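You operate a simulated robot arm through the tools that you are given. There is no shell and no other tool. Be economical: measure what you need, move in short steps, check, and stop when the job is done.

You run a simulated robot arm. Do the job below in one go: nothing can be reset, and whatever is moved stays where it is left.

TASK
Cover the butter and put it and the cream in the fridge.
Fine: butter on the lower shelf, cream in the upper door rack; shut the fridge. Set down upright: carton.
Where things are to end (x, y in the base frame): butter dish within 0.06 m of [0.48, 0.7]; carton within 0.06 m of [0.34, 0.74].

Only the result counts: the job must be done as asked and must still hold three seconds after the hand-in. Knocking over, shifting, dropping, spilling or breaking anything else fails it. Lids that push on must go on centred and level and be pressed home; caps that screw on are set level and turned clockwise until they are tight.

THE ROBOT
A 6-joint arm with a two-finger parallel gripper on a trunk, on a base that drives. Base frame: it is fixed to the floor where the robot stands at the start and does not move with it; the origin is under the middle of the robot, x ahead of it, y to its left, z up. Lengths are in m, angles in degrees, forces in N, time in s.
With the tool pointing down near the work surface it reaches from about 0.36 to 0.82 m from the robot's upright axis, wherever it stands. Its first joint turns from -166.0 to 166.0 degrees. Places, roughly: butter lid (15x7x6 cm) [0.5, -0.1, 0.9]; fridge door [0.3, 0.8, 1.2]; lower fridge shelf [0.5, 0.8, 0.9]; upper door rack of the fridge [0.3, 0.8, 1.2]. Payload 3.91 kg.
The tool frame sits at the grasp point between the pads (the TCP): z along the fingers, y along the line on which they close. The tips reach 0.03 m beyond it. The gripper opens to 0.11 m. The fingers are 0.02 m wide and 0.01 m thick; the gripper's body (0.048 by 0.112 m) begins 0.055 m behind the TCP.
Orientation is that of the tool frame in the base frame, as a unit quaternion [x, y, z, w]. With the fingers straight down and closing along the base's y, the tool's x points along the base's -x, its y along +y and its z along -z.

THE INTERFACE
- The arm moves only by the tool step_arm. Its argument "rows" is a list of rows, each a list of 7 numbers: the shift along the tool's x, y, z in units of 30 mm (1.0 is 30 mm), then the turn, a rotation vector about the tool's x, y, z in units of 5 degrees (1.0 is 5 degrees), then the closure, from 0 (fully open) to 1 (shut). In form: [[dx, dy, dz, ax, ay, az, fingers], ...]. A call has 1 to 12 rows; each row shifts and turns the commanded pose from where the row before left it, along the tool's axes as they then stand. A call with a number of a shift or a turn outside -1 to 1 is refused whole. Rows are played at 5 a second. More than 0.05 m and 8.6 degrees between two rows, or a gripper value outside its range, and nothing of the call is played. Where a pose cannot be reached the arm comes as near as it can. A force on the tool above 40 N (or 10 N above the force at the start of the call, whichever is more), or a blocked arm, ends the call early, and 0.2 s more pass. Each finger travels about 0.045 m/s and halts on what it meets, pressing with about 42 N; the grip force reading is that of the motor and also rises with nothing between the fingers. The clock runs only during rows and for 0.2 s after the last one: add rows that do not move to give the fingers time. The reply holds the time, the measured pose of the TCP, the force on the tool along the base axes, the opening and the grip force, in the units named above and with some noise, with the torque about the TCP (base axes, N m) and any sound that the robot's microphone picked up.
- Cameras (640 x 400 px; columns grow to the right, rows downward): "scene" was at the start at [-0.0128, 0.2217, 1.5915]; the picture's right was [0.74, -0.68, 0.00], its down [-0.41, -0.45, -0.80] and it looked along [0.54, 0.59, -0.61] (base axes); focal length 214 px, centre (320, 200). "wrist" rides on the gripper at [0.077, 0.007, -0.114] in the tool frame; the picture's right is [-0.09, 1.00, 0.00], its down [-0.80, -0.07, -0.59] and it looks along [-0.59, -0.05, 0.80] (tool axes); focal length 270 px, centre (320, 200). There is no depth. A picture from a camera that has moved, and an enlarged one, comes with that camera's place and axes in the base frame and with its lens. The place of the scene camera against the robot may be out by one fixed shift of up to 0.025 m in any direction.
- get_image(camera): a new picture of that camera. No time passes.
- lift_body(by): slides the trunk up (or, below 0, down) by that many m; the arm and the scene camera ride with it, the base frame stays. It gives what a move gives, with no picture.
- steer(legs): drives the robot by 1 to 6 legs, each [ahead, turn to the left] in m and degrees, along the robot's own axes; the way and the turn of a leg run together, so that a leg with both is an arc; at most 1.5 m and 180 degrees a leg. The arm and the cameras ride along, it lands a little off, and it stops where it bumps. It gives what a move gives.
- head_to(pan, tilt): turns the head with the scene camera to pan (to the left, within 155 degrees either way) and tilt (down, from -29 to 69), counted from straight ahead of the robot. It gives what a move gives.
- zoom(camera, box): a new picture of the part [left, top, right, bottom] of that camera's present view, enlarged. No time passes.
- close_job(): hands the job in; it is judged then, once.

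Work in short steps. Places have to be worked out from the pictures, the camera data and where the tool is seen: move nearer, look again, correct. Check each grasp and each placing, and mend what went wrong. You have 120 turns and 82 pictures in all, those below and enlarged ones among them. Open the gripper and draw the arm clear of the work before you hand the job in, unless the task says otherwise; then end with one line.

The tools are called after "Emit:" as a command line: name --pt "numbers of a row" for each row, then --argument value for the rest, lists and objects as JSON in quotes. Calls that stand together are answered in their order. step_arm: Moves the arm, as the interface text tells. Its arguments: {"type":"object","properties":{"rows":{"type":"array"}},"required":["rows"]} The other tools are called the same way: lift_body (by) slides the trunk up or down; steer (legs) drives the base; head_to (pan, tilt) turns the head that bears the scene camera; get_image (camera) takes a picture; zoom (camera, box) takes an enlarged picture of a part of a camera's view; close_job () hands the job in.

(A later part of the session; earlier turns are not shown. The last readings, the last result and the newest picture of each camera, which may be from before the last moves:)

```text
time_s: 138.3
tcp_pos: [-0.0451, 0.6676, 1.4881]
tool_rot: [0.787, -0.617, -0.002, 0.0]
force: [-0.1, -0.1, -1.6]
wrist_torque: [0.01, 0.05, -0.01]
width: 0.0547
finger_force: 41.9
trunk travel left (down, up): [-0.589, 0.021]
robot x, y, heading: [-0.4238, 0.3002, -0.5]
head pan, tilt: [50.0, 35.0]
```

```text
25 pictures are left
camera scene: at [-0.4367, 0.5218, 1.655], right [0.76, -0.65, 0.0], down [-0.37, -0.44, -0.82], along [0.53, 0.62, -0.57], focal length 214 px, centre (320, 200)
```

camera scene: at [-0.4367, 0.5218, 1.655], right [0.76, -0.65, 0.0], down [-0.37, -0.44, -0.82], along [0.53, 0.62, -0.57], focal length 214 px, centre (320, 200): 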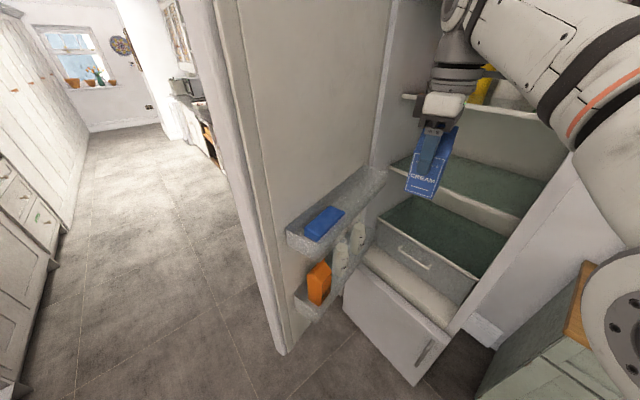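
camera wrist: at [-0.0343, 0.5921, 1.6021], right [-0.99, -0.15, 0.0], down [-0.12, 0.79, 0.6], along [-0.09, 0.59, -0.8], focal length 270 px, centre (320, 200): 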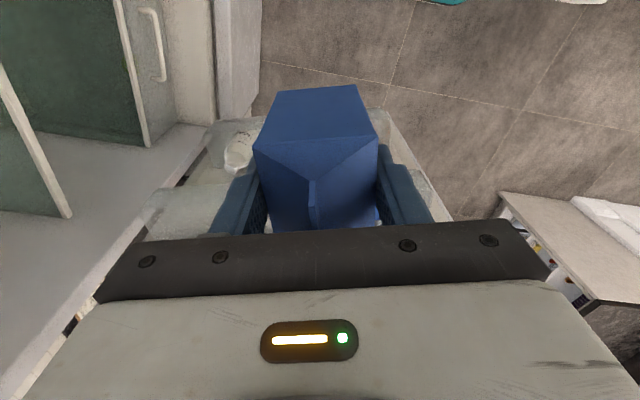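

Calibrating the scene camera on the held carton (bias ≈ -9, -2, -11 mm) puts the rack's back line from (-0.27,0.84) to (0.12,0.94), depth 0.08, top 1.315, floor ≈1.25. Target point for the carton is about (-0.006,0.861). I move over it at height.

Emit:
step_arm --pt "-0.98 -0.47 0 0 0 0 1" --pt "-0.98 -0.47 0 0 0 0 1" --pt "-0.98 -0.47 0 0 0 0 1" --pt "-0.98 -0.47 0 0 0 0 1" --pt "-0.98 -0.47 0 0 0 0 1" --pt "-0.98 -0.47 0 0 0 0 1" --pt "0 0 0.5 0 0 0 1" --pt "0 0 0.5 0 0 0 1" --pt "0 0 0 0 0 0 1"

Emit:
zoom --camera "scene" --box '[270, 130, 462, 250]'

Emit:
get_image --camera "wrist"

```text
time_s: 140.3
tcp_pos: [-0.0394, 0.8096, 1.4032]
tool_rot: [0.787, -0.618, -0.002, -0.001]
force: [1.0, -0.4, -2.7]
wrist_torque: [0.0, -0.03, -0.01]
width: 0.0546
finger_force: 41.8
out of reach, approached as far as the arm can: row 2, 3, 4, 5, 6
trunk travel left (down, up): [-0.589, 0.021]
robot x, y, heading: [-0.4225, 0.2993, -0.4]
head pan, tilt: [50.0, 35.0]
```

```text
3.33 times, centred on (366, 190) of scene
camera zoom: at [-0.4368, 0.5223, 1.6549], right [0.76, -0.65, 0.0], down [-0.37, -0.44, -0.82], along [0.53, 0.62, -0.57], focal length 715 px, centre (167, 233)
```

zoom: 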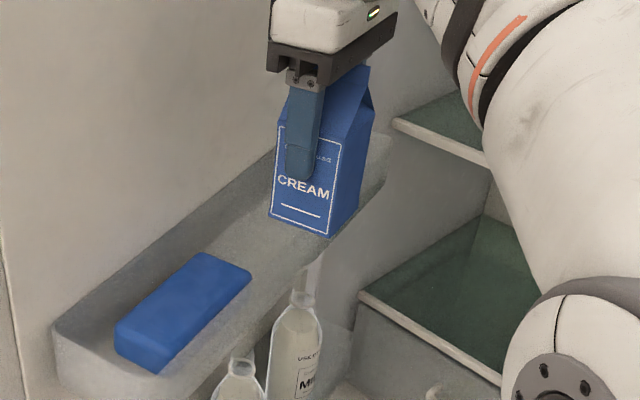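

```text
23 pictures are left
camera wrist: at [-0.0268, 0.735, 1.5163], right [-0.99, -0.15, 0.0], down [-0.12, 0.79, 0.6], along [-0.09, 0.59, -0.8], focal length 270 px, centre (320, 200)
```

wrist: 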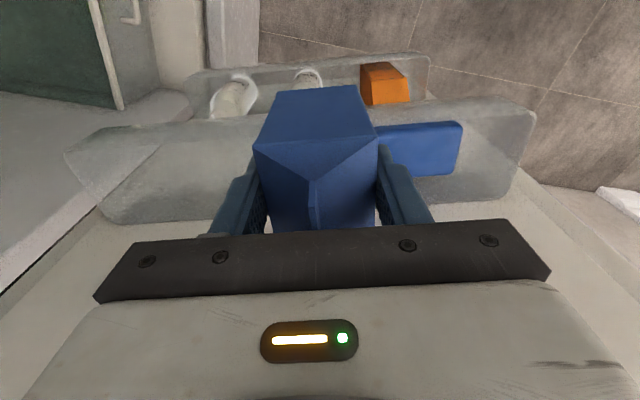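

The rack is clearly visible now; it seems to lie a little lower (top ≈1.27) and deeper than thought, with its centre line through about (-0.04,0.88). The reach was limited, so I drive 0.1 m ahead.

Emit:
steer --legs '[[0.1, 0]]'

Emit:
step_arm --pt "-0.6 0.6 0 0 0 0 1" --pt "-0.6 0.6 0 0 0 0 1" --pt "0 0.5 0 0 0 0 1" --pt "0 0 0 0 0 0 1"

Emit:
get_image --camera "wrist"

Emit:
zoom --camera "scene" --box '[230, 140, 422, 260]'

```text
time_s: 141.5
tcp_pos: [0.063, 0.8088, 1.4023]
tool_rot: [0.787, -0.617, -0.001, 0.002]
force: [0.8, -0.3, -1.9]
wrist_torque: [0.01, 0.05, -0.02]
width: 0.0546
finger_force: 41.6
trunk travel left (down, up): [-0.589, 0.021]
robot x, y, heading: [-0.3233, 0.2992, -0.4]
head pan, tilt: [50.0, 35.0]
```

```text
time_s: 142.5
tcp_pos: [0.0038, 0.8339, 1.4018]
tool_rot: [0.788, -0.616, -0.002, 0.0]
force: [0.6, -0.4, -2.9]
wrist_torque: [0.03, 0.01, 0.0]
width: 0.0546
finger_force: 42.2
trunk travel left (down, up): [-0.589, 0.021]
robot x, y, heading: [-0.3236, 0.2977, -0.5]
head pan, tilt: [50.0, 35.0]
```

```text
22 pictures are left
camera wrist: at [0.016, 0.7583, 1.516], right [-0.99, -0.15, 0.0], down [-0.12, 0.79, 0.6], along [-0.09, 0.59, -0.8], focal length 270 px, centre (320, 200)
```

wrist: 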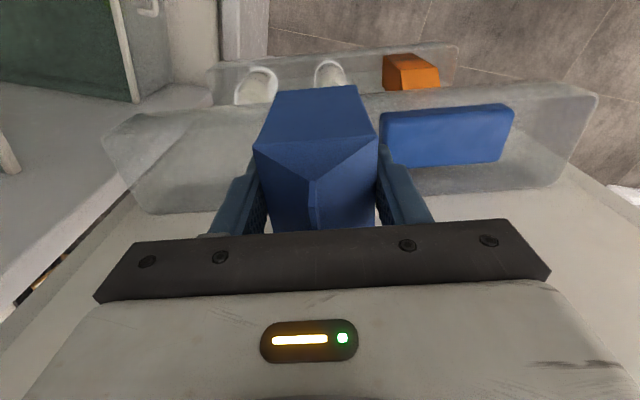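

```text
3.33 times, centred on (326, 200) of scene
camera zoom: at [-0.336, 0.5223, 1.6548], right [0.76, -0.65, 0.0], down [-0.37, -0.44, -0.82], along [0.53, 0.62, -0.57], focal length 715 px, centre (300, 200)
```

zoom: 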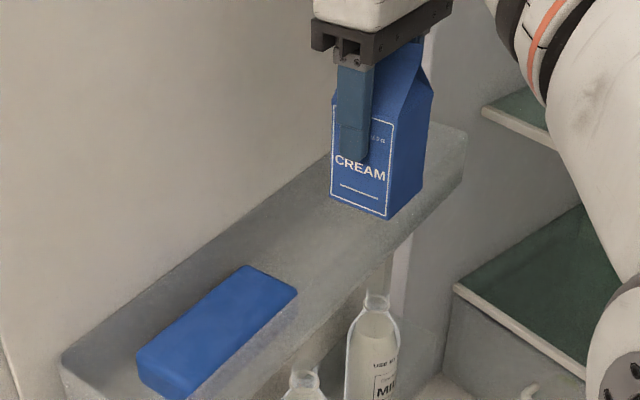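

Parallax now fixes the rack: top ≈1.27, centre (-0.025,0.889), depth 0.09; the blue box's inner end is at x≈-0.07. I'll place the carton at (0.00,0.89). Move over and lower partway.

Emit:
step_arm --pt "-0.92 -0.16 0 0 0 0 1" --pt "-0.92 -0.16 0 0 0 0 1" --pt "0 0 0 0 0 0 1" --pt "0 0 0.5 0 0 0 1" --pt "0 0 0.5 0 0 0 1" --pt "0 0 0 0 0 0 1"

Emit:
get_image --camera "wrist"

Emit:
zoom --camera "scene" --box '[230, 140, 422, 260]'

```text
time_s: 143.9
tcp_pos: [-0.0036, 0.8814, 1.3662]
tool_rot: [0.787, -0.617, -0.002, 0.0]
force: [0.5, 1.4, -2.9]
wrist_torque: [0.01, -0.01, -0.01]
width: 0.0547
finger_force: 42.3
out of reach, approached as far as the arm can: row 2
trunk travel left (down, up): [-0.589, 0.021]
robot x, y, heading: [-0.3251, 0.3009, -0.5]
head pan, tilt: [50.0, 35.0]
```

```text
20 pictures are left
camera wrist: at [0.0083, 0.8061, 1.4791], right [-0.99, -0.15, 0.0], down [-0.12, 0.79, 0.6], along [-0.09, 0.59, -0.8], focal length 270 px, centre (320, 200)
```

wrist: 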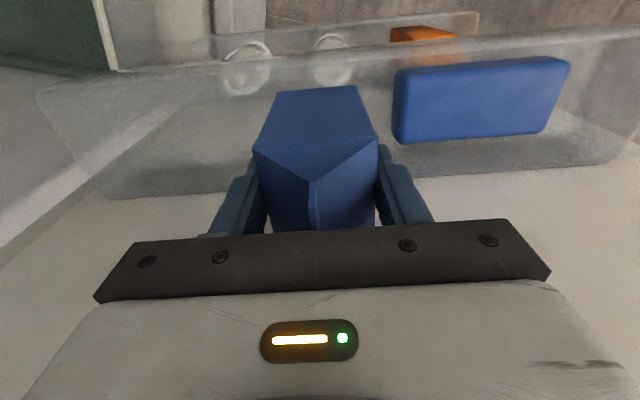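

```text
3.33 times, centred on (326, 200) of scene
camera zoom: at [-0.3365, 0.5218, 1.6549], right [0.76, -0.65, 0.0], down [-0.37, -0.44, -0.82], along [0.53, 0.62, -0.57], focal length 715 px, centre (300, 200)
```

zoom: 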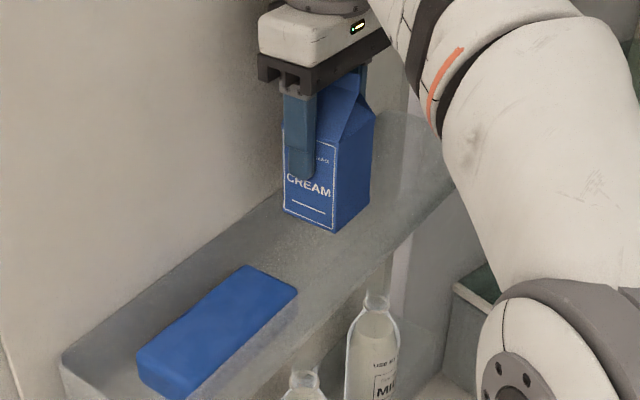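

Carton bottom is 1.287, centred over the rack with the blue box clear. Shift 9 mm deeper and lower further gently.

Emit:
step_arm --pt "-0.3 0 0.2 0 0 0 1" --pt "0 0 0.4 0 0 0 1" --pt "0 0 0.4 0 0 0 1" --pt "0 0 0.4 0 0 0 1" --pt "0 0 0.3 0 0 0 1" --pt "0 0 0 0 0 0 1"

Emit:
zoom --camera "scene" --box '[230, 140, 422, 260]'

```text
time_s: 145.3
tcp_pos: [-0.0065, 0.8899, 1.3151]
tool_rot: [0.787, -0.617, -0.001, 0.001]
force: [0.6, 0.6, -2.3]
wrist_torque: [-0.01, -0.01, -0.01]
width: 0.0545
finger_force: 42.0
trunk travel left (down, up): [-0.589, 0.021]
robot x, y, heading: [-0.3226, 0.2988, -0.5]
head pan, tilt: [50.0, 35.0]
```

```text
3.33 times, centred on (326, 200) of scene
camera zoom: at [-0.3364, 0.5218, 1.6549], right [0.76, -0.65, 0.0], down [-0.37, -0.44, -0.82], along [0.53, 0.62, -0.57], focal length 715 px, centre (300, 200)
```

zoom: 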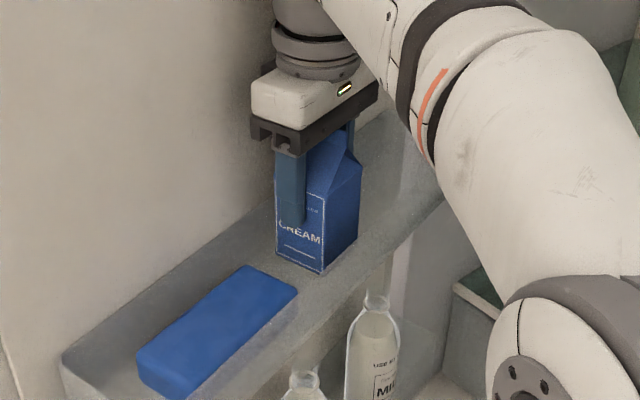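

Inside the rack with margin. Lower slowly until contact.

Emit:
step_arm --pt "0 0 0.2 0 0 0 1" --pt "0 0 0.2 0 0 0 1" --pt "0 0 0.15 0 0 0 1" --pt "0 0 0.1 0 0 0 1" --pt "0 0 0.1 0 0 0 1" --pt "0 0 0 0 0 0 1"

```text
time_s: 146.4
tcp_pos: [-0.0073, 0.8889, 1.3007]
tool_rot: [0.786, -0.618, -0.003, -0.006]
force: [-0.8, -0.3, 11.0]
wrist_torque: [-0.54, 0.32, -0.03]
width: 0.0546
finger_force: 42.2
trunk travel left (down, up): [-0.589, 0.021]
robot x, y, heading: [-0.3209, 0.2991, -0.4]
head pan, tilt: [50.0, 35.0]
stopped in row 5: the force on the tool passed its limit (the readings are from after the stop); the commanded pose is now the measured one
```

Contact at bottom ≈1.222, but at the front corner. I raise a little, level, shift 7 mm deeper, and lower again to see whether it goes lower.

Emit:
step_arm --pt "0 0 -0.25 0 0 0 1" --pt "-0.25 0 0 0 0 0 1" --pt "0 0 0 0 0 0 1" --pt "0 0 0.15 0 0 0 1" --pt "0 0 0.1 0 0 0 1" --pt "0 0 0.1 0 0 0 1" --pt "0 0 0.1 0 0 0 1" --pt "0 0 0.1 0 0 0 1" --pt "0 0 0 0 0 0 1"

Emit:
get_image --camera "wrist"

Emit:
zoom --camera "scene" --box '[278, 170, 374, 230]'

```text
time_s: 148.0
tcp_pos: [-0.0084, 0.8956, 1.2997]
tool_rot: [0.787, -0.617, -0.004, -0.011]
force: [0.0, -0.7, 11.8]
wrist_torque: [-0.5, 0.27, 0.01]
width: 0.0544
finger_force: 41.9
trunk travel left (down, up): [-0.589, 0.021]
robot x, y, heading: [-0.3244, 0.301, -0.3]
head pan, tilt: [50.0, 35.0]
stopped in row 8: the force on the tool passed its limit (the readings are from after the stop); the commanded pose is now the measured one
```

```text
17 pictures are left
camera wrist: at [0.0027, 0.8182, 1.4124], right [-0.99, -0.15, -0.01], down [-0.13, 0.78, 0.61], along [-0.08, 0.61, -0.79], focal length 270 px, centre (320, 200)
```

wrist: 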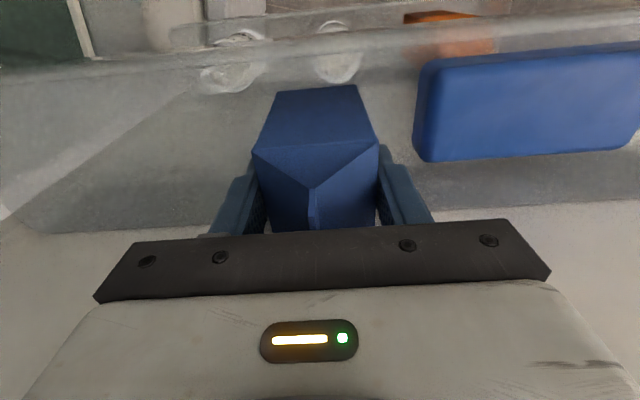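

```text
6.67 times, centred on (326, 200) of scene
camera zoom: at [-0.3375, 0.5204, 1.6548], right [0.76, -0.65, 0.0], down [-0.37, -0.44, -0.82], along [0.53, 0.62, -0.57], focal length 1430 px, centre (280, 200)
```

zoom: 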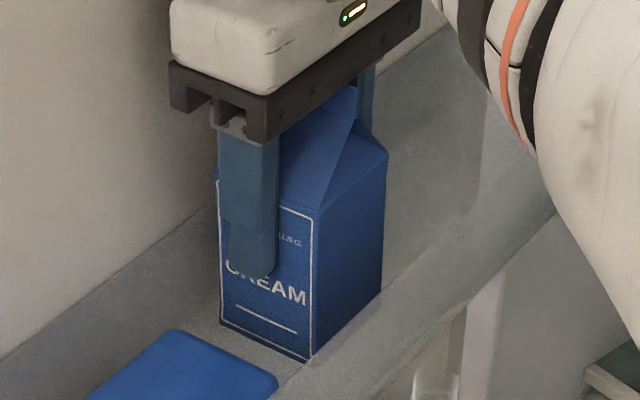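

The floor is at about 1.221; the carton stands on it with only a ~1.3° tool tilt. I level the tool and release partially.

Emit:
step_arm --pt "0 0 -0.07 -0.14 0.23 0 1" --pt "0 0 0 0 0 0 1" --pt "0 0 0.06 0 0 0 1" --pt "0 0 0 0 0 0 1" --pt "0 0 0 0 0 0 0.45" --pt "0 0 0 0 0 0 0.32" --pt "0 0 0 0 0 0 0.32" --pt "0 0 0 0 0 0 0.32"

Emit:
zoom --camera "scene" --box '[278, 170, 374, 230]'

```text
time_s: 149.8
tcp_pos: [-0.0071, 0.8969, 1.2989]
tool_rot: [0.786, -0.618, -0.001, 0.001]
force: [1.3, 0.3, 11.4]
wrist_torque: [0.03, 0.06, 0.0]
width: 0.075
finger_force: 0.2
trunk travel left (down, up): [-0.589, 0.021]
robot x, y, heading: [-0.3246, 0.2991, -0.3]
head pan, tilt: [50.0, 35.0]
```

```text
6.67 times, centred on (326, 200) of scene
camera zoom: at [-0.337, 0.5204, 1.6551], right [0.76, -0.65, 0.0], down [-0.37, -0.44, -0.82], along [0.53, 0.62, -0.57], focal length 1430 px, centre (280, 200)
```

zoom: 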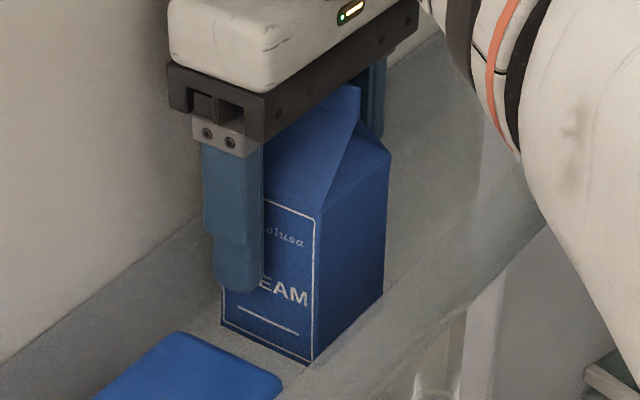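

Released; carton stands. Raise straight up clear of it and withdraw in -y.

Emit:
step_arm --pt "0 0 -0.5 0 0 0 0.32" --pt "0 0 -1 0 0 0 0.32" --pt "0 0 -1 0 0 0 0.32" --pt "0 0 -1 0 0 0 0.32" --pt "0.3 0 -1 0 0 0 0.32" --pt "1 0 -1 0 0 0 0" --pt "1 0 0 0 0 0 0" --pt "1 0 0 0 0 0 0" --pt "1 0 0 0 0 0 0" --pt "1 0 0 0 0 0 0" --pt "1 0 0 0 0 0 0" --pt "1 0 0 0 0 0 0"

Emit:
zoom --camera "scene" --box '[230, 140, 422, 260]'

```text
time_s: 152.4
tcp_pos: [0.034, 0.6594, 1.4423]
tool_rot: [0.787, -0.618, 0.0, 0.002]
force: [-0.8, -0.8, 0.0]
wrist_torque: [0.02, -0.01, 0.01]
width: 0.1098
finger_force: 0.0
out of reach, approached as far as the arm can: row 4, 5, 6
trunk travel left (down, up): [-0.589, 0.021]
robot x, y, heading: [-0.3238, 0.2999, -0.4]
head pan, tilt: [50.0, 35.0]
```

```text
3.33 times, centred on (326, 200) of scene
camera zoom: at [-0.3367, 0.5206, 1.655], right [0.76, -0.65, 0.0], down [-0.37, -0.44, -0.82], along [0.53, 0.62, -0.57], focal length 715 px, centre (300, 200)
```

zoom: 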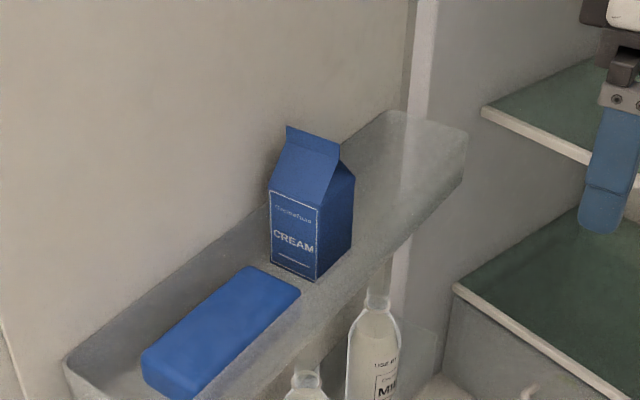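

Carton stands upright in the rack. Now retract the arm, and drive to the worktop for the dish.

Emit:
step_arm --pt "1 0 0 0 0 0 0" --pt "1 0.2 0 0 0 0 0" --pt "1 0.2 0 0 0 0 0" --pt "1 0.2 0 0 0 0 0" --pt "1 0.2 0 0 0 0 0" --pt "1 0.2 0 0 0 0 0" --pt "1 0.2 0 0 0 0.75 0" --pt "1 0.2 0 0 0 0.75 0" --pt "1 0.2 0 0 0 0.75 0" --pt "1 0 0 0 0 0 0" --pt "0 0 0 0 0 0 0"

Emit:
steer --legs '[[0, -53], [0.38, 0], [0, 53.4]]'

Emit:
get_image --camera "wrist"

```text
time_s: 154.8
tcp_pos: [0.0459, 0.3565, 1.4422]
tool_rot: [0.723, -0.691, 0.0, 0.001]
force: [-0.3, 0.2, 0.5]
wrist_torque: [-0.02, 0.01, 0.0]
width: 0.1098
finger_force: 0.1
trunk travel left (down, up): [-0.589, 0.021]
robot x, y, heading: [-0.324, 0.2977, -0.6]
head pan, tilt: [50.0, 35.0]
```

```text
time_s: 162.0
tcp_pos: [0.2757, 0.0553, 1.4432]
tool_rot: [0.727, -0.687, -0.001, 0.002]
force: [0.1, -1.2, 0.0]
wrist_torque: [0.01, 0.03, 0.02]
width: 0.1099
finger_force: 0.2
trunk travel left (down, up): [-0.589, 0.021]
robot x, y, heading: [-0.0975, -0.0096, -0.0]
head pan, tilt: [50.0, 35.0]
```

```text
13 pictures are left
camera wrist: at [0.2735, -0.0204, 1.5561], right [-1.0, 0.03, 0.0], down [0.03, 0.81, 0.59], along [0.02, 0.59, -0.81], focal length 270 px, centre (320, 200)
```

wrist: 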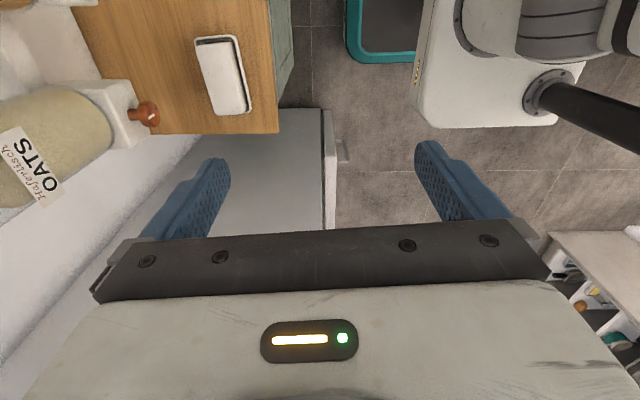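

Dish seen at about (0.481,0.106). Move above it.

Emit:
step_arm --pt "-0.11 -0.58 1 0 0 0 0" --pt "-0.11 -0.58 1 0 0 0 0" --pt "-0.11 -0.58 1 0 0 0 0" --pt "-0.11 -0.58 1 0 0 0 0" --pt "-0.11 -0.58 1 0 0 0 0" --pt "-0.11 -0.58 1 0 0 0 0" --pt "-0.11 -0.58 1 0 0 0 0" --pt "-0.11 -0.58 1 0 0 0 0" --pt "-0.11 -0.58 1 0 0 0 0" --pt "-0.11 -0.58 1 0 0 0 0" --pt "-0.11 -0.58 1 0 0 0 0" --pt "-0.11 -0.58 1 0 0 0 0"

Emit:
step_arm --pt "0 0 1 0 0 0 0" --pt "0 0 0.8 0 0 0 0" --pt "0 0 0 0 0 0 0"

Emit:
get_image --camera "wrist"

```text
time_s: 164.6
tcp_pos: [0.4806, 0.1065, 1.081]
tool_rot: [0.726, -0.687, 0.0, 0.002]
force: [-0.2, 0.4, -1.0]
wrist_torque: [0.03, 0.03, 0.0]
width: 0.11
finger_force: 0.1
trunk travel left (down, up): [-0.589, 0.021]
robot x, y, heading: [-0.0937, -0.0108, -0.1]
head pan, tilt: [50.0, 35.0]
```

```text
time_s: 165.4
tcp_pos: [0.4786, 0.106, 1.0278]
tool_rot: [0.727, -0.687, 0.001, 0.001]
force: [-0.1, -0.4, 1.0]
wrist_torque: [0.0, -0.01, -0.02]
width: 0.1102
finger_force: 0.0
trunk travel left (down, up): [-0.589, 0.021]
robot x, y, heading: [-0.0962, -0.0121, 0.2]
head pan, tilt: [50.0, 35.0]
```

```text
12 pictures are left
camera wrist: at [0.4774, 0.0299, 1.1417], right [-1.0, 0.03, 0.0], down [0.03, 0.81, 0.59], along [0.02, 0.59, -0.81], focal length 270 px, centre (320, 200)
```

wrist: 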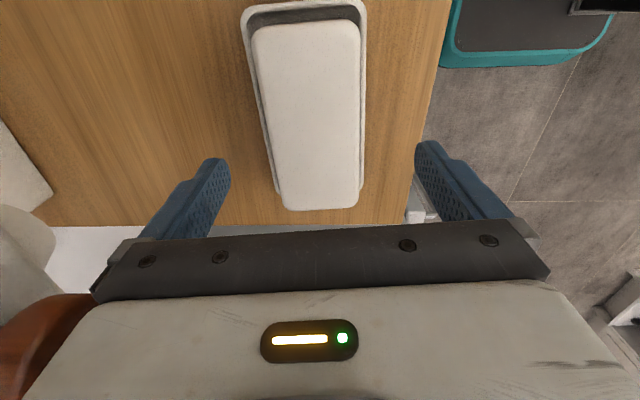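

Dish centre x≈0.485. Shift 6 mm, descend, and grip the dish rim across its short side.

Emit:
step_arm --pt "-0.1 -0.21 0.5 0 0 0 0" --pt "0 0 0.9 0 0 0 0" --pt "0 0 0.9 0 0 0 0" --pt "0 0 0.85 0 0 0 0" --pt "0 0 0 0 0 0 0" --pt "0 0 0 0 0 0 0.2" --pt "0 0 0 0 0 0 0.5" --pt "0 0 0 0 0 0 1" --pt "0 0 0 0 0 0 1" --pt "0 0 0 0 0 0 1" --pt "0 0 0 0 0 0 1"

```text
time_s: 167.8
tcp_pos: [0.485, 0.1103, 0.9327]
tool_rot: [0.726, -0.687, 0.001, 0.002]
force: [1.1, 1.2, -0.5]
wrist_torque: [0.14, -0.1, -0.09]
width: 0.0878
finger_force: 41.6
trunk travel left (down, up): [-0.589, 0.021]
robot x, y, heading: [-0.0947, -0.0114, -0.1]
head pan, tilt: [50.0, 35.0]
```

Gripped the dish (0.088 wide). Lift 4 cm, turn 85° so its long side lies along x, and set it down again.

Emit:
step_arm --pt "0 0 -0.5 0 0 0 1" --pt "0 0 -0.8 0 0 0 1" --pt "0 0 0 0 0 -0.6 1" --pt "0 0 0 0 0 -1 1" --pt "0 0 0 0 0 -1 1" --pt "0 0 0 0 0 -1 1" --pt "0 0 0 0 0 -1 1" --pt "0 0 0 0 0 -1 1" --pt "0 0 0 0 0 -1 1" --pt "0 0 0 0 0 -1 1" --pt "0 0 0 0 0 -1 1" --pt "0 0 0 0 0 -1 1"

Emit:
step_arm --pt "0 0 0 0 0 -1 1" --pt "0 0 0 0 0 -1 1" --pt "0 0 0 0 0 -1 1" --pt "0 0 0 0 0 -1 1" --pt "0 0 0 0 0 -1 1" --pt "0 0 0 0 0 -1 1" --pt "0 0 0 0 0 -1 1" --pt "0.1 0 0 0 0 -0.4 1" --pt "0 0 0 0 0 0 1"

Emit:
get_image --camera "wrist"

```text
time_s: 170.4
tcp_pos: [0.4867, 0.1089, 0.9725]
tool_rot: [0.944, -0.331, 0.0, 0.001]
force: [0.3, -0.3, -6.9]
wrist_torque: [0.01, -0.04, 0.0]
width: 0.0879
finger_force: 42.1
trunk travel left (down, up): [-0.589, 0.021]
robot x, y, heading: [-0.092, -0.0088, -0.1]
head pan, tilt: [50.0, 35.0]
```

```text
time_s: 172.2
tcp_pos: [0.4849, 0.1027, 0.9695]
tool_rot: [1.0, -0.026, -0.005, 0.001]
force: [-7.9, -17.6, -9.6]
wrist_torque: [2.21, -0.78, -1.32]
width: 0.088
finger_force: 42.3
trunk travel left (down, up): [-0.589, 0.021]
robot x, y, heading: [-0.0995, -0.0093, -0.1]
head pan, tilt: [50.0, 35.0]
stopped in row 8: the force on the tool passed its limit (the readings are from after the stop); the commanded pose is now the measured one
```

```text
11 pictures are left
camera wrist: at [0.5626, 0.0926, 1.0826], right [-0.14, -0.99, 0.0], down [-0.79, 0.12, 0.6], along [-0.6, 0.08, -0.8], focal length 270 px, centre (320, 200)
```

wrist: 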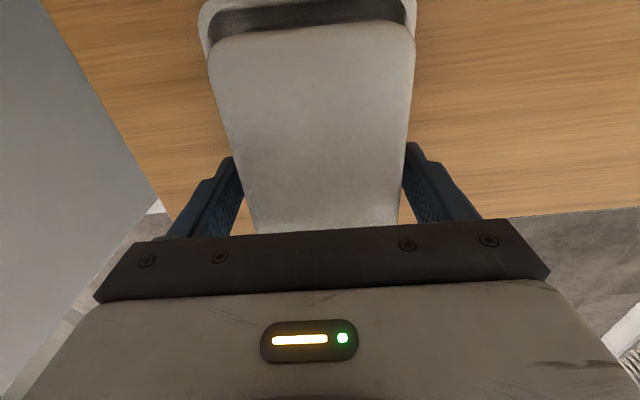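

The hand touched something on the right/front (likely the dispenser knob side). I back away 15 mm in -x immediately, level, then set the dish down.

Emit:
step_arm --pt "-0.5 0 0 0 0.11 0 1" --pt "0 0 0 0 0 0 1" --pt "0 0 0.5 0 0 0 1" --pt "0 0 0.5 0 0 0 1" --pt "0 0 0.1 0 0 0 1" --pt "0 0 0 0 0 0 1"

Emit:
head_to --pan 5 --tilt 40

Emit:
get_image --camera "scene"

```text
time_s: 173.6
tcp_pos: [0.4728, 0.1053, 0.9386]
tool_rot: [1.0, -0.024, 0.0, 0.002]
force: [-0.6, -0.2, -5.9]
wrist_torque: [-0.03, 0.0, -0.01]
width: 0.088
finger_force: 42.0
trunk travel left (down, up): [-0.589, 0.021]
robot x, y, heading: [-0.0957, -0.0099, -0.1]
head pan, tilt: [50.0, 35.0]
```

```text
time_s: 174.7
tcp_pos: [0.4726, 0.1058, 0.9381]
tool_rot: [1.0, -0.024, 0.001, 0.002]
force: [0.1, -0.2, -6.0]
wrist_torque: [-0.01, 0.02, -0.01]
width: 0.0875
finger_force: 42.2
trunk travel left (down, up): [-0.589, 0.021]
robot x, y, heading: [-0.0967, -0.013, -0.2]
head pan, tilt: [5.0, 40.0]
```

```text
10 pictures are left
camera scene: at [-0.0806, 0.1521, 1.6473], right [0.09, -1.0, 0.0], down [-0.64, -0.06, -0.77], along [0.76, 0.07, -0.64], focal length 214 px, centre (320, 200)
```

scene: 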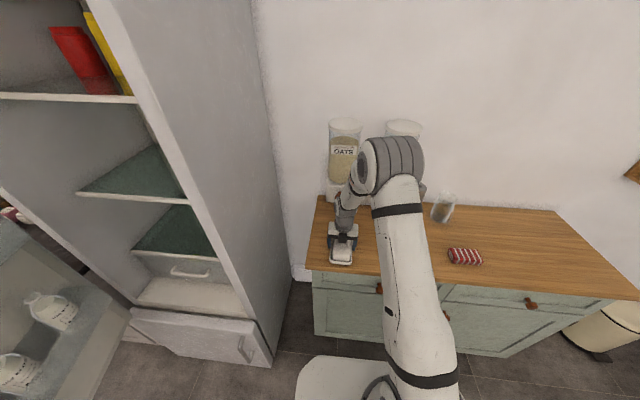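

Dispenser and all else look in place. Lower the last 6 mm, release, and rise while drawing back.

Emit:
step_arm --pt "0 0 0.18 0 0 0 1" --pt "0 0 0 0 0 0 1" --pt "0 0 0 0 0 0 0.5" --pt "0 0 0 0 0 0 0" --pt "0 0 0 0 0 0 0" --pt "0 0 0 0 0 0 0" --pt "-0.2 0 -0.6 0 0 0 0" --pt "-0.4 0 -1 0 0 0 0" --pt "-0.6 0 -1 0 0 0 0" --pt "-0.6 0 -1 0 0 0 0" --pt "-0.6 0 -1 0 0 0 0" --pt "0 0 -1 0 0 0 0"

Emit:
step_arm --pt "0 0 0 0 1 0 0" --pt "0 0 0 0 1 0 0" --pt "0 0 0 0 1 0 0" --pt "0 0 0 0 1 0 0" --pt "0 0 0 0 1 0 0" --pt "0 0 0 0 1 0 0" --pt "0 0 0 0 1 0 0" --pt "0 0 0 0 1 0 0" --pt "0 0 0 0 1 0 0" --pt "0 0 0 0 1 0 0" --pt "0 0 0 0 1 0 0" --pt "0 0 0 0 1 0 0"

Emit:
get_image --camera "wrist"

```text
time_s: 177.3
tcp_pos: [0.3986, 0.1102, 1.1024]
tool_rot: [1.0, -0.025, 0.001, 0.001]
force: [-0.5, 0.1, 0.3]
wrist_torque: [-0.01, 0.0, -0.01]
width: 0.1102
finger_force: 0.0
trunk travel left (down, up): [-0.589, 0.021]
robot x, y, heading: [-0.0984, -0.0109, 0.1]
head pan, tilt: [5.0, 40.0]
```

```text
time_s: 179.9
tcp_pos: [0.403, 0.1107, 1.1006]
tool_rot: [0.865, -0.019, 0.5, 0.014]
force: [0.2, 0.5, 0.2]
wrist_torque: [0.0, 0.0, -0.02]
width: 0.1101
finger_force: 0.1
out of reach, approached as far as the arm can: row 12
trunk travel left (down, up): [-0.589, 0.021]
robot x, y, heading: [-0.0949, -0.0102, -0.4]
head pan, tilt: [5.0, 40.0]
```

```text
9 pictures are left
camera wrist: at [0.3421, 0.1104, 1.2243], right [-0.09, -0.99, -0.07], down [-0.91, 0.11, -0.4], along [0.4, 0.03, -0.91], focal length 270 px, centre (320, 200)
```

wrist: 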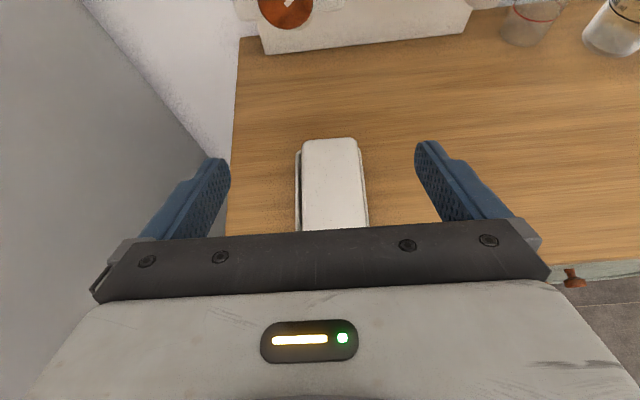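

Tool is 30° below horizontal, and the dish axis is well aligned (near end x≈0.396, y≈0.104). Descend to straddle the near part of the dish rim.

Emit:
step_arm --pt "-0.73 0.02 0.657 0 0 0 0" --pt "-0.73 0.02 0.657 0 0 0 0" --pt "-0.73 0.02 0.657 0 0 0 0" --pt "-0.73 0.02 0.657 0 0 0 0" --pt "-0.73 0.02 0.657 0 0 0 0" --pt "-0.3 0.0 0.27 0 0 0 0" --pt "0 0 0 0 0 0 0"

Emit:
get_image --camera "wrist"

```text
time_s: 181.5
tcp_pos: [0.4345, 0.106, 0.9439]
tool_rot: [0.865, -0.02, 0.501, 0.013]
force: [-0.3, -0.1, -0.6]
wrist_torque: [-0.02, -0.03, 0.01]
width: 0.11
finger_force: 0.0
trunk travel left (down, up): [-0.589, 0.021]
robot x, y, heading: [-0.0943, -0.0128, -0.1]
head pan, tilt: [5.0, 40.0]
```

```text
8 pictures are left
camera wrist: at [0.3745, 0.1043, 1.068], right [-0.09, -0.99, -0.07], down [-0.91, 0.11, -0.4], along [0.4, 0.03, -0.91], focal length 270 px, centre (320, 200)
```

wrist: 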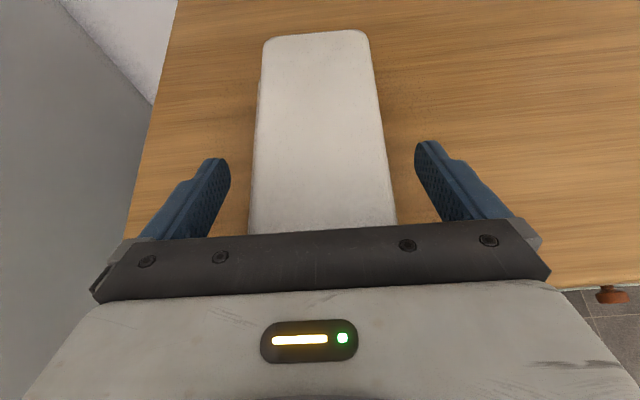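

Centred between the fingers. Final 16 mm down, then close on the dish rim.

Emit:
step_arm --pt "-0.2 0 0.22 0 0 0 0" --pt "-0.18 0 0.21 0 0 0 0" --pt "0 0 0 0 0 0 0" --pt "0 0 0 0 0 0 0.2" --pt "0 0 0 0 0 0 0.5" --pt "0 0 0 0 0 0 1" --pt "0 0 0 0 0 0 1" --pt "0 0 0 0 0 0 1" --pt "0 0 0 0 0 0 1"

```text
time_s: 183.5
tcp_pos: [0.4413, 0.1071, 0.9292]
tool_rot: [0.865, -0.02, 0.5, 0.014]
force: [0.2, 1.6, 0.3]
wrist_torque: [0.18, -0.32, 0.18]
width: 0.0878
finger_force: 41.9
trunk travel left (down, up): [-0.589, 0.021]
robot x, y, heading: [-0.099, -0.0106, -0.2]
head pan, tilt: [5.0, 40.0]
```

Gripped on the dish (0.0878). Lift straight up and check.

Emit:
step_arm --pt "0.3 0 -0.17 0 0 0 1" --pt "0.866 0 -0.5 0 0 0 1" --pt "0.866 0 -0.5 0 0 0 1" --pt "0.866 0 -0.5 0 0 0 1" --pt "0.866 0 -0.5 0 0 0 1" --pt "0 0 0 0 0 0 1"

Emit:
zoom --camera "scene" --box '[270, 160, 430, 280]'

```text
time_s: 184.9
tcp_pos: [0.4412, 0.1075, 1.0577]
tool_rot: [0.865, -0.019, 0.501, 0.013]
force: [0.2, -0.5, -5.7]
wrist_torque: [0.0, 0.21, 0.06]
width: 0.0879
finger_force: 41.9
trunk travel left (down, up): [-0.589, 0.021]
robot x, y, heading: [-0.0954, -0.0097, -0.2]
head pan, tilt: [5.0, 40.0]
```

```text
3.33 times, centred on (350, 220) of scene
camera zoom: at [-0.0802, 0.1522, 1.6473], right [0.08, -1.0, 0.0], down [-0.64, -0.05, -0.77], along [0.76, 0.06, -0.64], focal length 715 px, centre (220, 133)
```

zoom: 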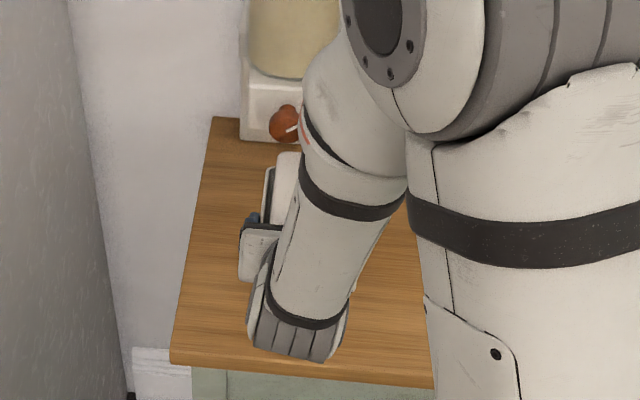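

Dish with lid is held level. I retract and raise a bit, then drive backwards round (arm swinging on the free side) to stand before the open fridge.

Emit:
step_arm --pt "0.33 0 -0.98 0 0 0 1" --pt "0.33 0 -0.98 0 0 0 1" --pt "0.33 0 -0.98 0 0 0 1" --pt "0.6 0 -0.35 0 0 0 1" --pt "0 0 0 0 0 0 1"

Emit:
steer --legs '[[-0.26, 0], [0, -90], [-0.43, 0], [0, 90.2]]'

Emit:
head_to --pan 25 --tilt 30

Emit:
get_image --camera "scene"

```text
time_s: 186.1
tcp_pos: [0.393, 0.1171, 1.1542]
tool_rot: [0.866, -0.02, 0.5, 0.014]
force: [0.2, -0.7, -6.0]
wrist_torque: [0.0, 0.19, -0.01]
width: 0.0883
finger_force: 41.9
out of reach, approached as far as the arm can: row 2, 3
trunk travel left (down, up): [-0.589, 0.021]
robot x, y, heading: [-0.0936, -0.0088, 0.2]
head pan, tilt: [5.0, 40.0]
```

```text
time_s: 197.9
tcp_pos: [0.1386, 0.5454, 1.1542]
tool_rot: [0.865, -0.021, 0.501, 0.014]
force: [0.3, 0.3, -4.9]
wrist_torque: [0.02, 0.16, -0.01]
width: 0.0877
finger_force: 42.2
trunk travel left (down, up): [-0.589, 0.021]
robot x, y, heading: [-0.351, 0.411, -0.8]
head pan, tilt: [5.0, 40.0]
```

```text
time_s: 198.7
tcp_pos: [0.139, 0.5457, 1.1534]
tool_rot: [0.865, -0.021, 0.5, 0.015]
force: [0.3, 0.2, -6.4]
wrist_torque: [-0.01, 0.2, 0.0]
width: 0.0877
finger_force: 41.7
trunk travel left (down, up): [-0.589, 0.021]
robot x, y, heading: [-0.3528, 0.4107, -0.8]
head pan, tilt: [25.0, 30.0]
```

```text
6 pictures are left
camera scene: at [-0.3366, 0.6036, 1.6626], right [0.41, -0.91, 0.0], down [-0.46, -0.21, -0.87], along [0.79, 0.36, -0.5], focal length 214 px, centre (320, 200)
```

scene: 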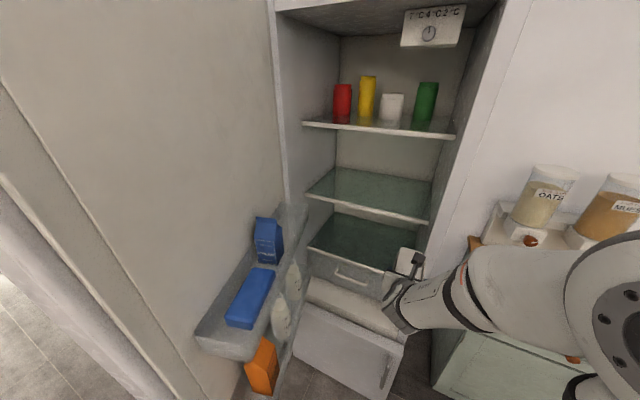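

Shelf: lower at z≈0.89, its front at x≈0.38; middle shelf 1.20. I shift to y=0.70 and lower to z≈1.0, then drive 0.15 m ahead.

Emit:
step_arm --pt "-0.72 -0.86 0.43 0 0 0 1" --pt "-0.72 -0.86 0.43 0 0 0 1" --pt "-0.72 -0.86 0.43 0 0 0 1" --pt "-0.72 -0.86 0.43 0 0 0 1" --pt "-0.72 -0.86 0.43 0 0 0 1" --pt "-0.72 -0.86 0.43 0 0 0 1" --pt "0 0 0 0 0 0 1"

Emit:
steer --legs '[[0.15, 0.5]]'

Emit:
get_image --camera "wrist"

```text
time_s: 200.3
tcp_pos: [0.1507, 0.7004, 1.0008]
tool_rot: [0.865, -0.022, 0.501, 0.015]
force: [-0.2, -0.3, -6.1]
wrist_torque: [0.0, 0.19, 0.0]
width: 0.0877
finger_force: 42.2
trunk travel left (down, up): [-0.589, 0.021]
robot x, y, heading: [-0.349, 0.412, -0.8]
head pan, tilt: [25.0, 30.0]
```

```text
time_s: 201.7
tcp_pos: [0.2974, 0.7029, 1.0011]
tool_rot: [0.866, -0.017, 0.5, 0.012]
force: [0.4, -1.1, -6.3]
wrist_torque: [-0.02, 0.2, 0.01]
width: 0.088
finger_force: 42.1
trunk travel left (down, up): [-0.589, 0.021]
robot x, y, heading: [-0.203, 0.4124, -0.2]
head pan, tilt: [25.0, 30.0]
```

```text
5 pictures are left
camera wrist: at [0.2364, 0.7, 1.1241], right [-0.09, -0.99, -0.07], down [-0.91, 0.11, -0.4], along [0.4, 0.03, -0.91], focal length 270 px, centre (320, 200)
```

wrist: 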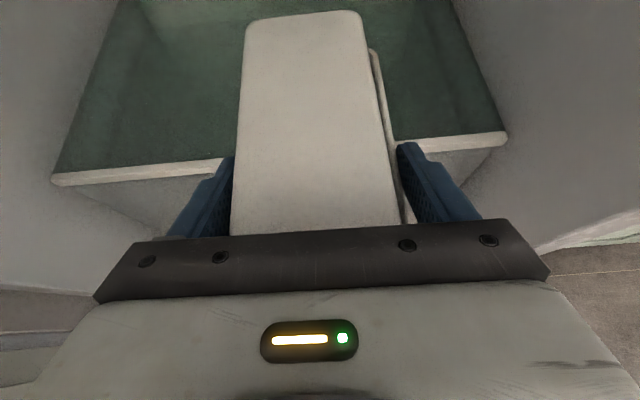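

Shelf front edge at x≈0.388, opening y 0.52–0.985; the dish hovers centred. Move in 0.15 m and lower to just above the shelf.

Emit:
step_arm --pt "0.5 -0.05 0.864 0 0 0 1" --pt "0.5 -0.05 0.864 0 0 0 1" --pt "0.5 -0.05 0.864 0 0 0 1" --pt "0.5 -0.05 0.864 0 0 0 1" --pt "0.5 0 0.864 0 0 0 1" --pt "0 0 0 0 0 0 1" --pt "-0.6 0 0.35 0 0 0 1" --pt "-0.6 0 0.35 0 0 0 1" --pt "-0.5 0 0.29 0 0 0 1" --pt "0 0 0 0 0 0 1"

```text
time_s: 203.9
tcp_pos: [0.4481, 0.7024, 0.9437]
tool_rot: [0.866, -0.017, 0.5, 0.012]
force: [0.6, 0.0, -5.3]
wrist_torque: [-0.04, 0.19, -0.03]
width: 0.0881
finger_force: 42.3
trunk travel left (down, up): [-0.589, 0.021]
robot x, y, heading: [-0.1999, 0.4079, 0.2]
head pan, tilt: [25.0, 30.0]
```

Now lower in small steps until contact (expected TCP z≈0.92).

Emit:
step_arm --pt "-0.17 0 0.1 0 0 0 1" --pt "-0.17 0 0.1 0 0 0 1" --pt "-0.1 0 0.06 0 0 0 1" --pt "-0.1 0 0.06 0 0 0 1" --pt "-0.1 0 0.06 0 0 0 1" --pt "-0.1 0 0.06 0 0 0 1" --pt "-0.1 0 0.06 0 0 0 1" --pt "-0.1 0 0.06 0 0 0 1" --pt "-0.1 0 0.06 0 0 0 1" --pt "-0.1 0 0.06 0 0 0 1" --pt "0 0 0 0 0 0 1"

```text
time_s: 206.3
tcp_pos: [0.4478, 0.703, 0.9025]
tool_rot: [0.865, -0.017, 0.501, 0.012]
force: [0.2, -1.1, -6.4]
wrist_torque: [0.03, 0.21, 0.02]
width: 0.0878
finger_force: 42.1
trunk travel left (down, up): [-0.589, 0.021]
robot x, y, heading: [-0.2001, 0.4121, 0.1]
head pan, tilt: [25.0, 30.0]
```

No contact yet; continue slowly.

Emit:
step_arm --pt "-0.1 0 0.06 0 0 0 1" --pt "-0.1 0 0.06 0 0 0 1" --pt "-0.1 0 0.06 0 0 0 1" --pt "-0.1 0 0.06 0 0 0 1" --pt "-0.1 0 0.06 0 0 0 1" --pt "-0.1 0 0.06 0 0 0 1" --pt "-0.1 0 0.06 0 0 0 1" --pt "-0.1 0 0.06 0 0 0 1" --pt "0 0 0 0 0 0 1"

Emit:
get_image --camera "wrist"

```text
time_s: 207.5
tcp_pos: [0.4494, 0.7035, 0.8938]
tool_rot: [0.861, -0.018, 0.509, 0.009]
force: [1.2, 0.8, 15.3]
wrist_torque: [-0.76, 0.38, -0.35]
width: 0.0876
finger_force: 41.7
trunk travel left (down, up): [-0.589, 0.021]
robot x, y, heading: [-0.1996, 0.4052, 0.1]
head pan, tilt: [25.0, 30.0]
stopped in row 6: the force on the tool passed its limit (the readings are from after the stop); the commanded pose is now the measured one
```

```text
4 pictures are left
camera wrist: at [0.3868, 0.7004, 1.0154], right [-0.08, -0.99, -0.08], down [-0.9, 0.11, -0.41], along [0.42, 0.04, -0.91], focal length 270 px, centre (320, 200)
```

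wrist: 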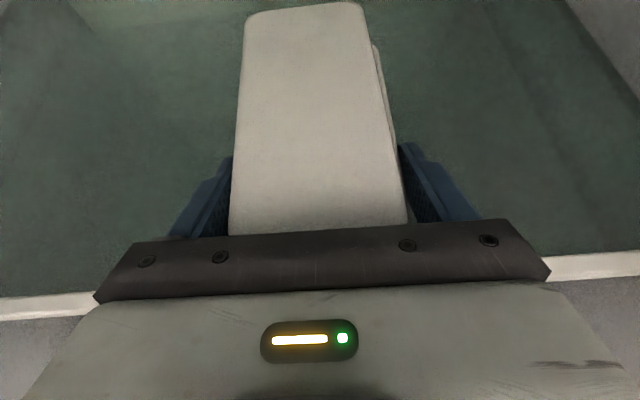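

Contact with the shelf at bottom ≈0.865, the dish well behind the shelf's front edge. Release and withdraw along the tool axis.

Emit:
step_arm --pt "0 0 0 0 0 0 0.4" --pt "0 0 0 0 0 0 0" --pt "0 0 0 0 0 0 0" --pt "0 0 0 0 0 0 0" --pt "0 0 0 0 0 0 0" --pt "0.2 0 -0.4 0 0 0 0" --pt "0.2 0 -0.8 0 0 0 0" --pt "0 0 -1 0 0 0 0" --pt "0 0 -1 0 0 0 0" --pt "0 0 -1 0 0 0 0" --pt "0 0 -1 0 0 0 0" --pt "0 0 0 0 0 0 0"

Emit:
zoom --camera "wrist" --box '[160, 0, 480, 240]'

```text
time_s: 210.1
tcp_pos: [0.3191, 0.7103, 0.9774]
tool_rot: [0.863, -0.017, 0.505, 0.01]
force: [-0.2, 1.0, 0.0]
wrist_torque: [0.01, -0.03, 0.02]
width: 0.1099
finger_force: 0.1
trunk travel left (down, up): [-0.589, 0.021]
robot x, y, heading: [-0.1986, 0.404, 0.3]
head pan, tilt: [25.0, 30.0]
```

```text
1.67 times, centred on (320, 120) of wrist
camera zoom: at [0.2572, 0.7062, 1.1001], right [-0.08, -0.99, -0.08], down [-0.91, 0.11, -0.41], along [0.41, 0.03, -0.91], focal length 450 px, centre (320, 333)
```

zoom: 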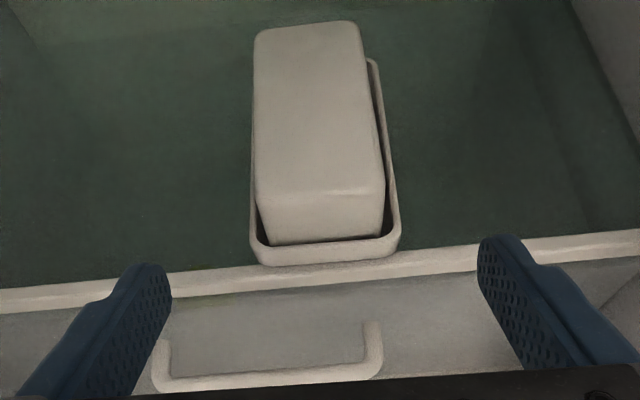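

The dish stands on the lower shelf at about (0.487,0.705), lid centred. Now shift right, back the robot out, and bring the tool horizontal and up for closing the door.

Emit:
step_arm --pt "0 0.9 -0.3 0 0 0 0" --pt "0 0.9 -0.3 0 0 0 0" --pt "0 0.9 -0.3 0 0 0 1" --pt "0 0 0 0 0 0 1"

Emit:
steer --legs '[[-0.44, 0]]'

Emit:
step_arm --pt "0.8 0.5 -0.5 0 1 0 1" --pt "0.8 0.5 -0.5 0 1 0 1" --pt "0.8 0 -0.5 0 1 0 1" --pt "0.9 0 -0.3 0 1 0 1" --pt "1 0 -0.2 0 1 0 1" --pt "1 0 0 0 0.8 0 1" --pt "1 0 0 0 0 0 1" --pt "1 0 0 0 0 0 1" --pt "1 0 0 0 0 0 1" --pt "1 0 0 0 0 0 1" --pt "1 0 0 0 0 0 1" --pt "1 0 0 0 0 0 1"

```text
time_s: 211.1
tcp_pos: [0.2928, 0.629, 0.992]
tool_rot: [0.863, -0.018, 0.505, 0.011]
force: [-0.8, 0.2, 0.1]
wrist_torque: [-0.01, -0.01, 0.01]
width: 0.0573
finger_force: 0.0
trunk travel left (down, up): [-0.589, 0.021]
robot x, y, heading: [-0.2013, 0.4055, -0.0]
head pan, tilt: [25.0, 30.0]
```

```text
time_s: 213.8
tcp_pos: [-0.1454, 0.6276, 0.9922]
tool_rot: [0.863, -0.018, 0.505, 0.011]
force: [-0.7, 0.3, 0.2]
wrist_torque: [0.0, 0.0, -0.01]
width: 0.0
finger_force: 38.0
trunk travel left (down, up): [-0.589, 0.021]
robot x, y, heading: [-0.6412, 0.4081, -0.0]
head pan, tilt: [25.0, 30.0]
```

```text
time_s: 216.4
tcp_pos: [-0.1589, 0.5989, 1.3437]
tool_rot: [0.709, -0.015, 0.705, 0.016]
force: [-0.2, 0.3, 0.7]
wrist_torque: [0.01, 0.02, 0.02]
width: 0.0
finger_force: 37.9
trunk travel left (down, up): [-0.589, 0.021]
robot x, y, heading: [-0.6418, 0.4105, -0.2]
head pan, tilt: [25.0, 30.0]
```

Tool horizontal at z 1.34, above the handle's top. Go around the door's free edge to its outer side.

Emit:
step_arm --pt "0 0 -1 0 0 0 1" --pt "0 0 -1 0 0 0 1" --pt "0 0 -1 0 0 0 1" --pt "0 -0.8 -1 0 0 0 1" --pt "0 -0.8 -1 0 0 0 1" --pt "0 -0.8 -1 0 0 0 1" --pt "0 -0.8 -1 0 0 0 1" --pt "0 -0.8 -1 0 0 0 1" --pt "0 -0.8 -1 0 0 0 1" --pt "0 -1 -0.1 0 0 0 1" --pt "0 -1 -0.1 0 0 0 1" --pt "0 0 0 0 0 0 1"

Emit:
step_arm --pt "0 -1 -0.05 0 0 0 1" --pt "0 -1 -0.05 0 0 0 1" --pt "0 -1 -0.05 0 0 0 1" --pt "0 -1 -0.05 0 0 0 1" --pt "0 -1 -0.05 0 0 0 1" --pt "0 -0.7 -0.05 0 0 0 1" --pt "0 0 0 0 0 0 1"

Emit:
get_image --camera "wrist"

```text
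time_s: 219.0
tcp_pos: [-0.4259, 0.815, 1.345]
tool_rot: [0.708, -0.015, 0.706, 0.016]
force: [-0.5, 0.2, -0.5]
wrist_torque: [0.0, 0.0, -0.01]
width: 0.0
finger_force: 37.3
trunk travel left (down, up): [-0.589, 0.021]
robot x, y, heading: [-0.6386, 0.4074, -0.2]
head pan, tilt: [25.0, 30.0]
```

```text
time_s: 220.6
tcp_pos: [-0.4273, 0.9855, 1.3442]
tool_rot: [0.709, -0.014, 0.705, 0.015]
force: [-0.5, 0.0, -0.5]
wrist_torque: [-0.03, -0.01, -0.02]
width: 0.0
finger_force: 38.1
trunk travel left (down, up): [-0.589, 0.021]
robot x, y, heading: [-0.6404, 0.4106, 0.1]
head pan, tilt: [25.0, 30.0]
```

```text
2 pictures are left
camera wrist: at [-0.5408, 0.9852, 1.4206], right [-0.04, -1.0, -0.09], down [-0.59, 0.1, -0.8], along [0.8, 0.02, -0.6], focal length 270 px, centre (320, 200)
```

wrist: 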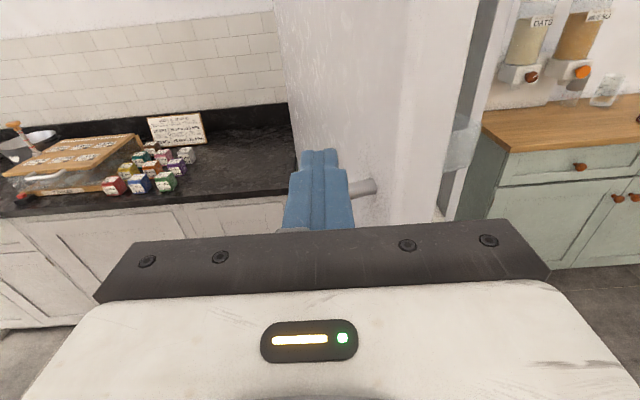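

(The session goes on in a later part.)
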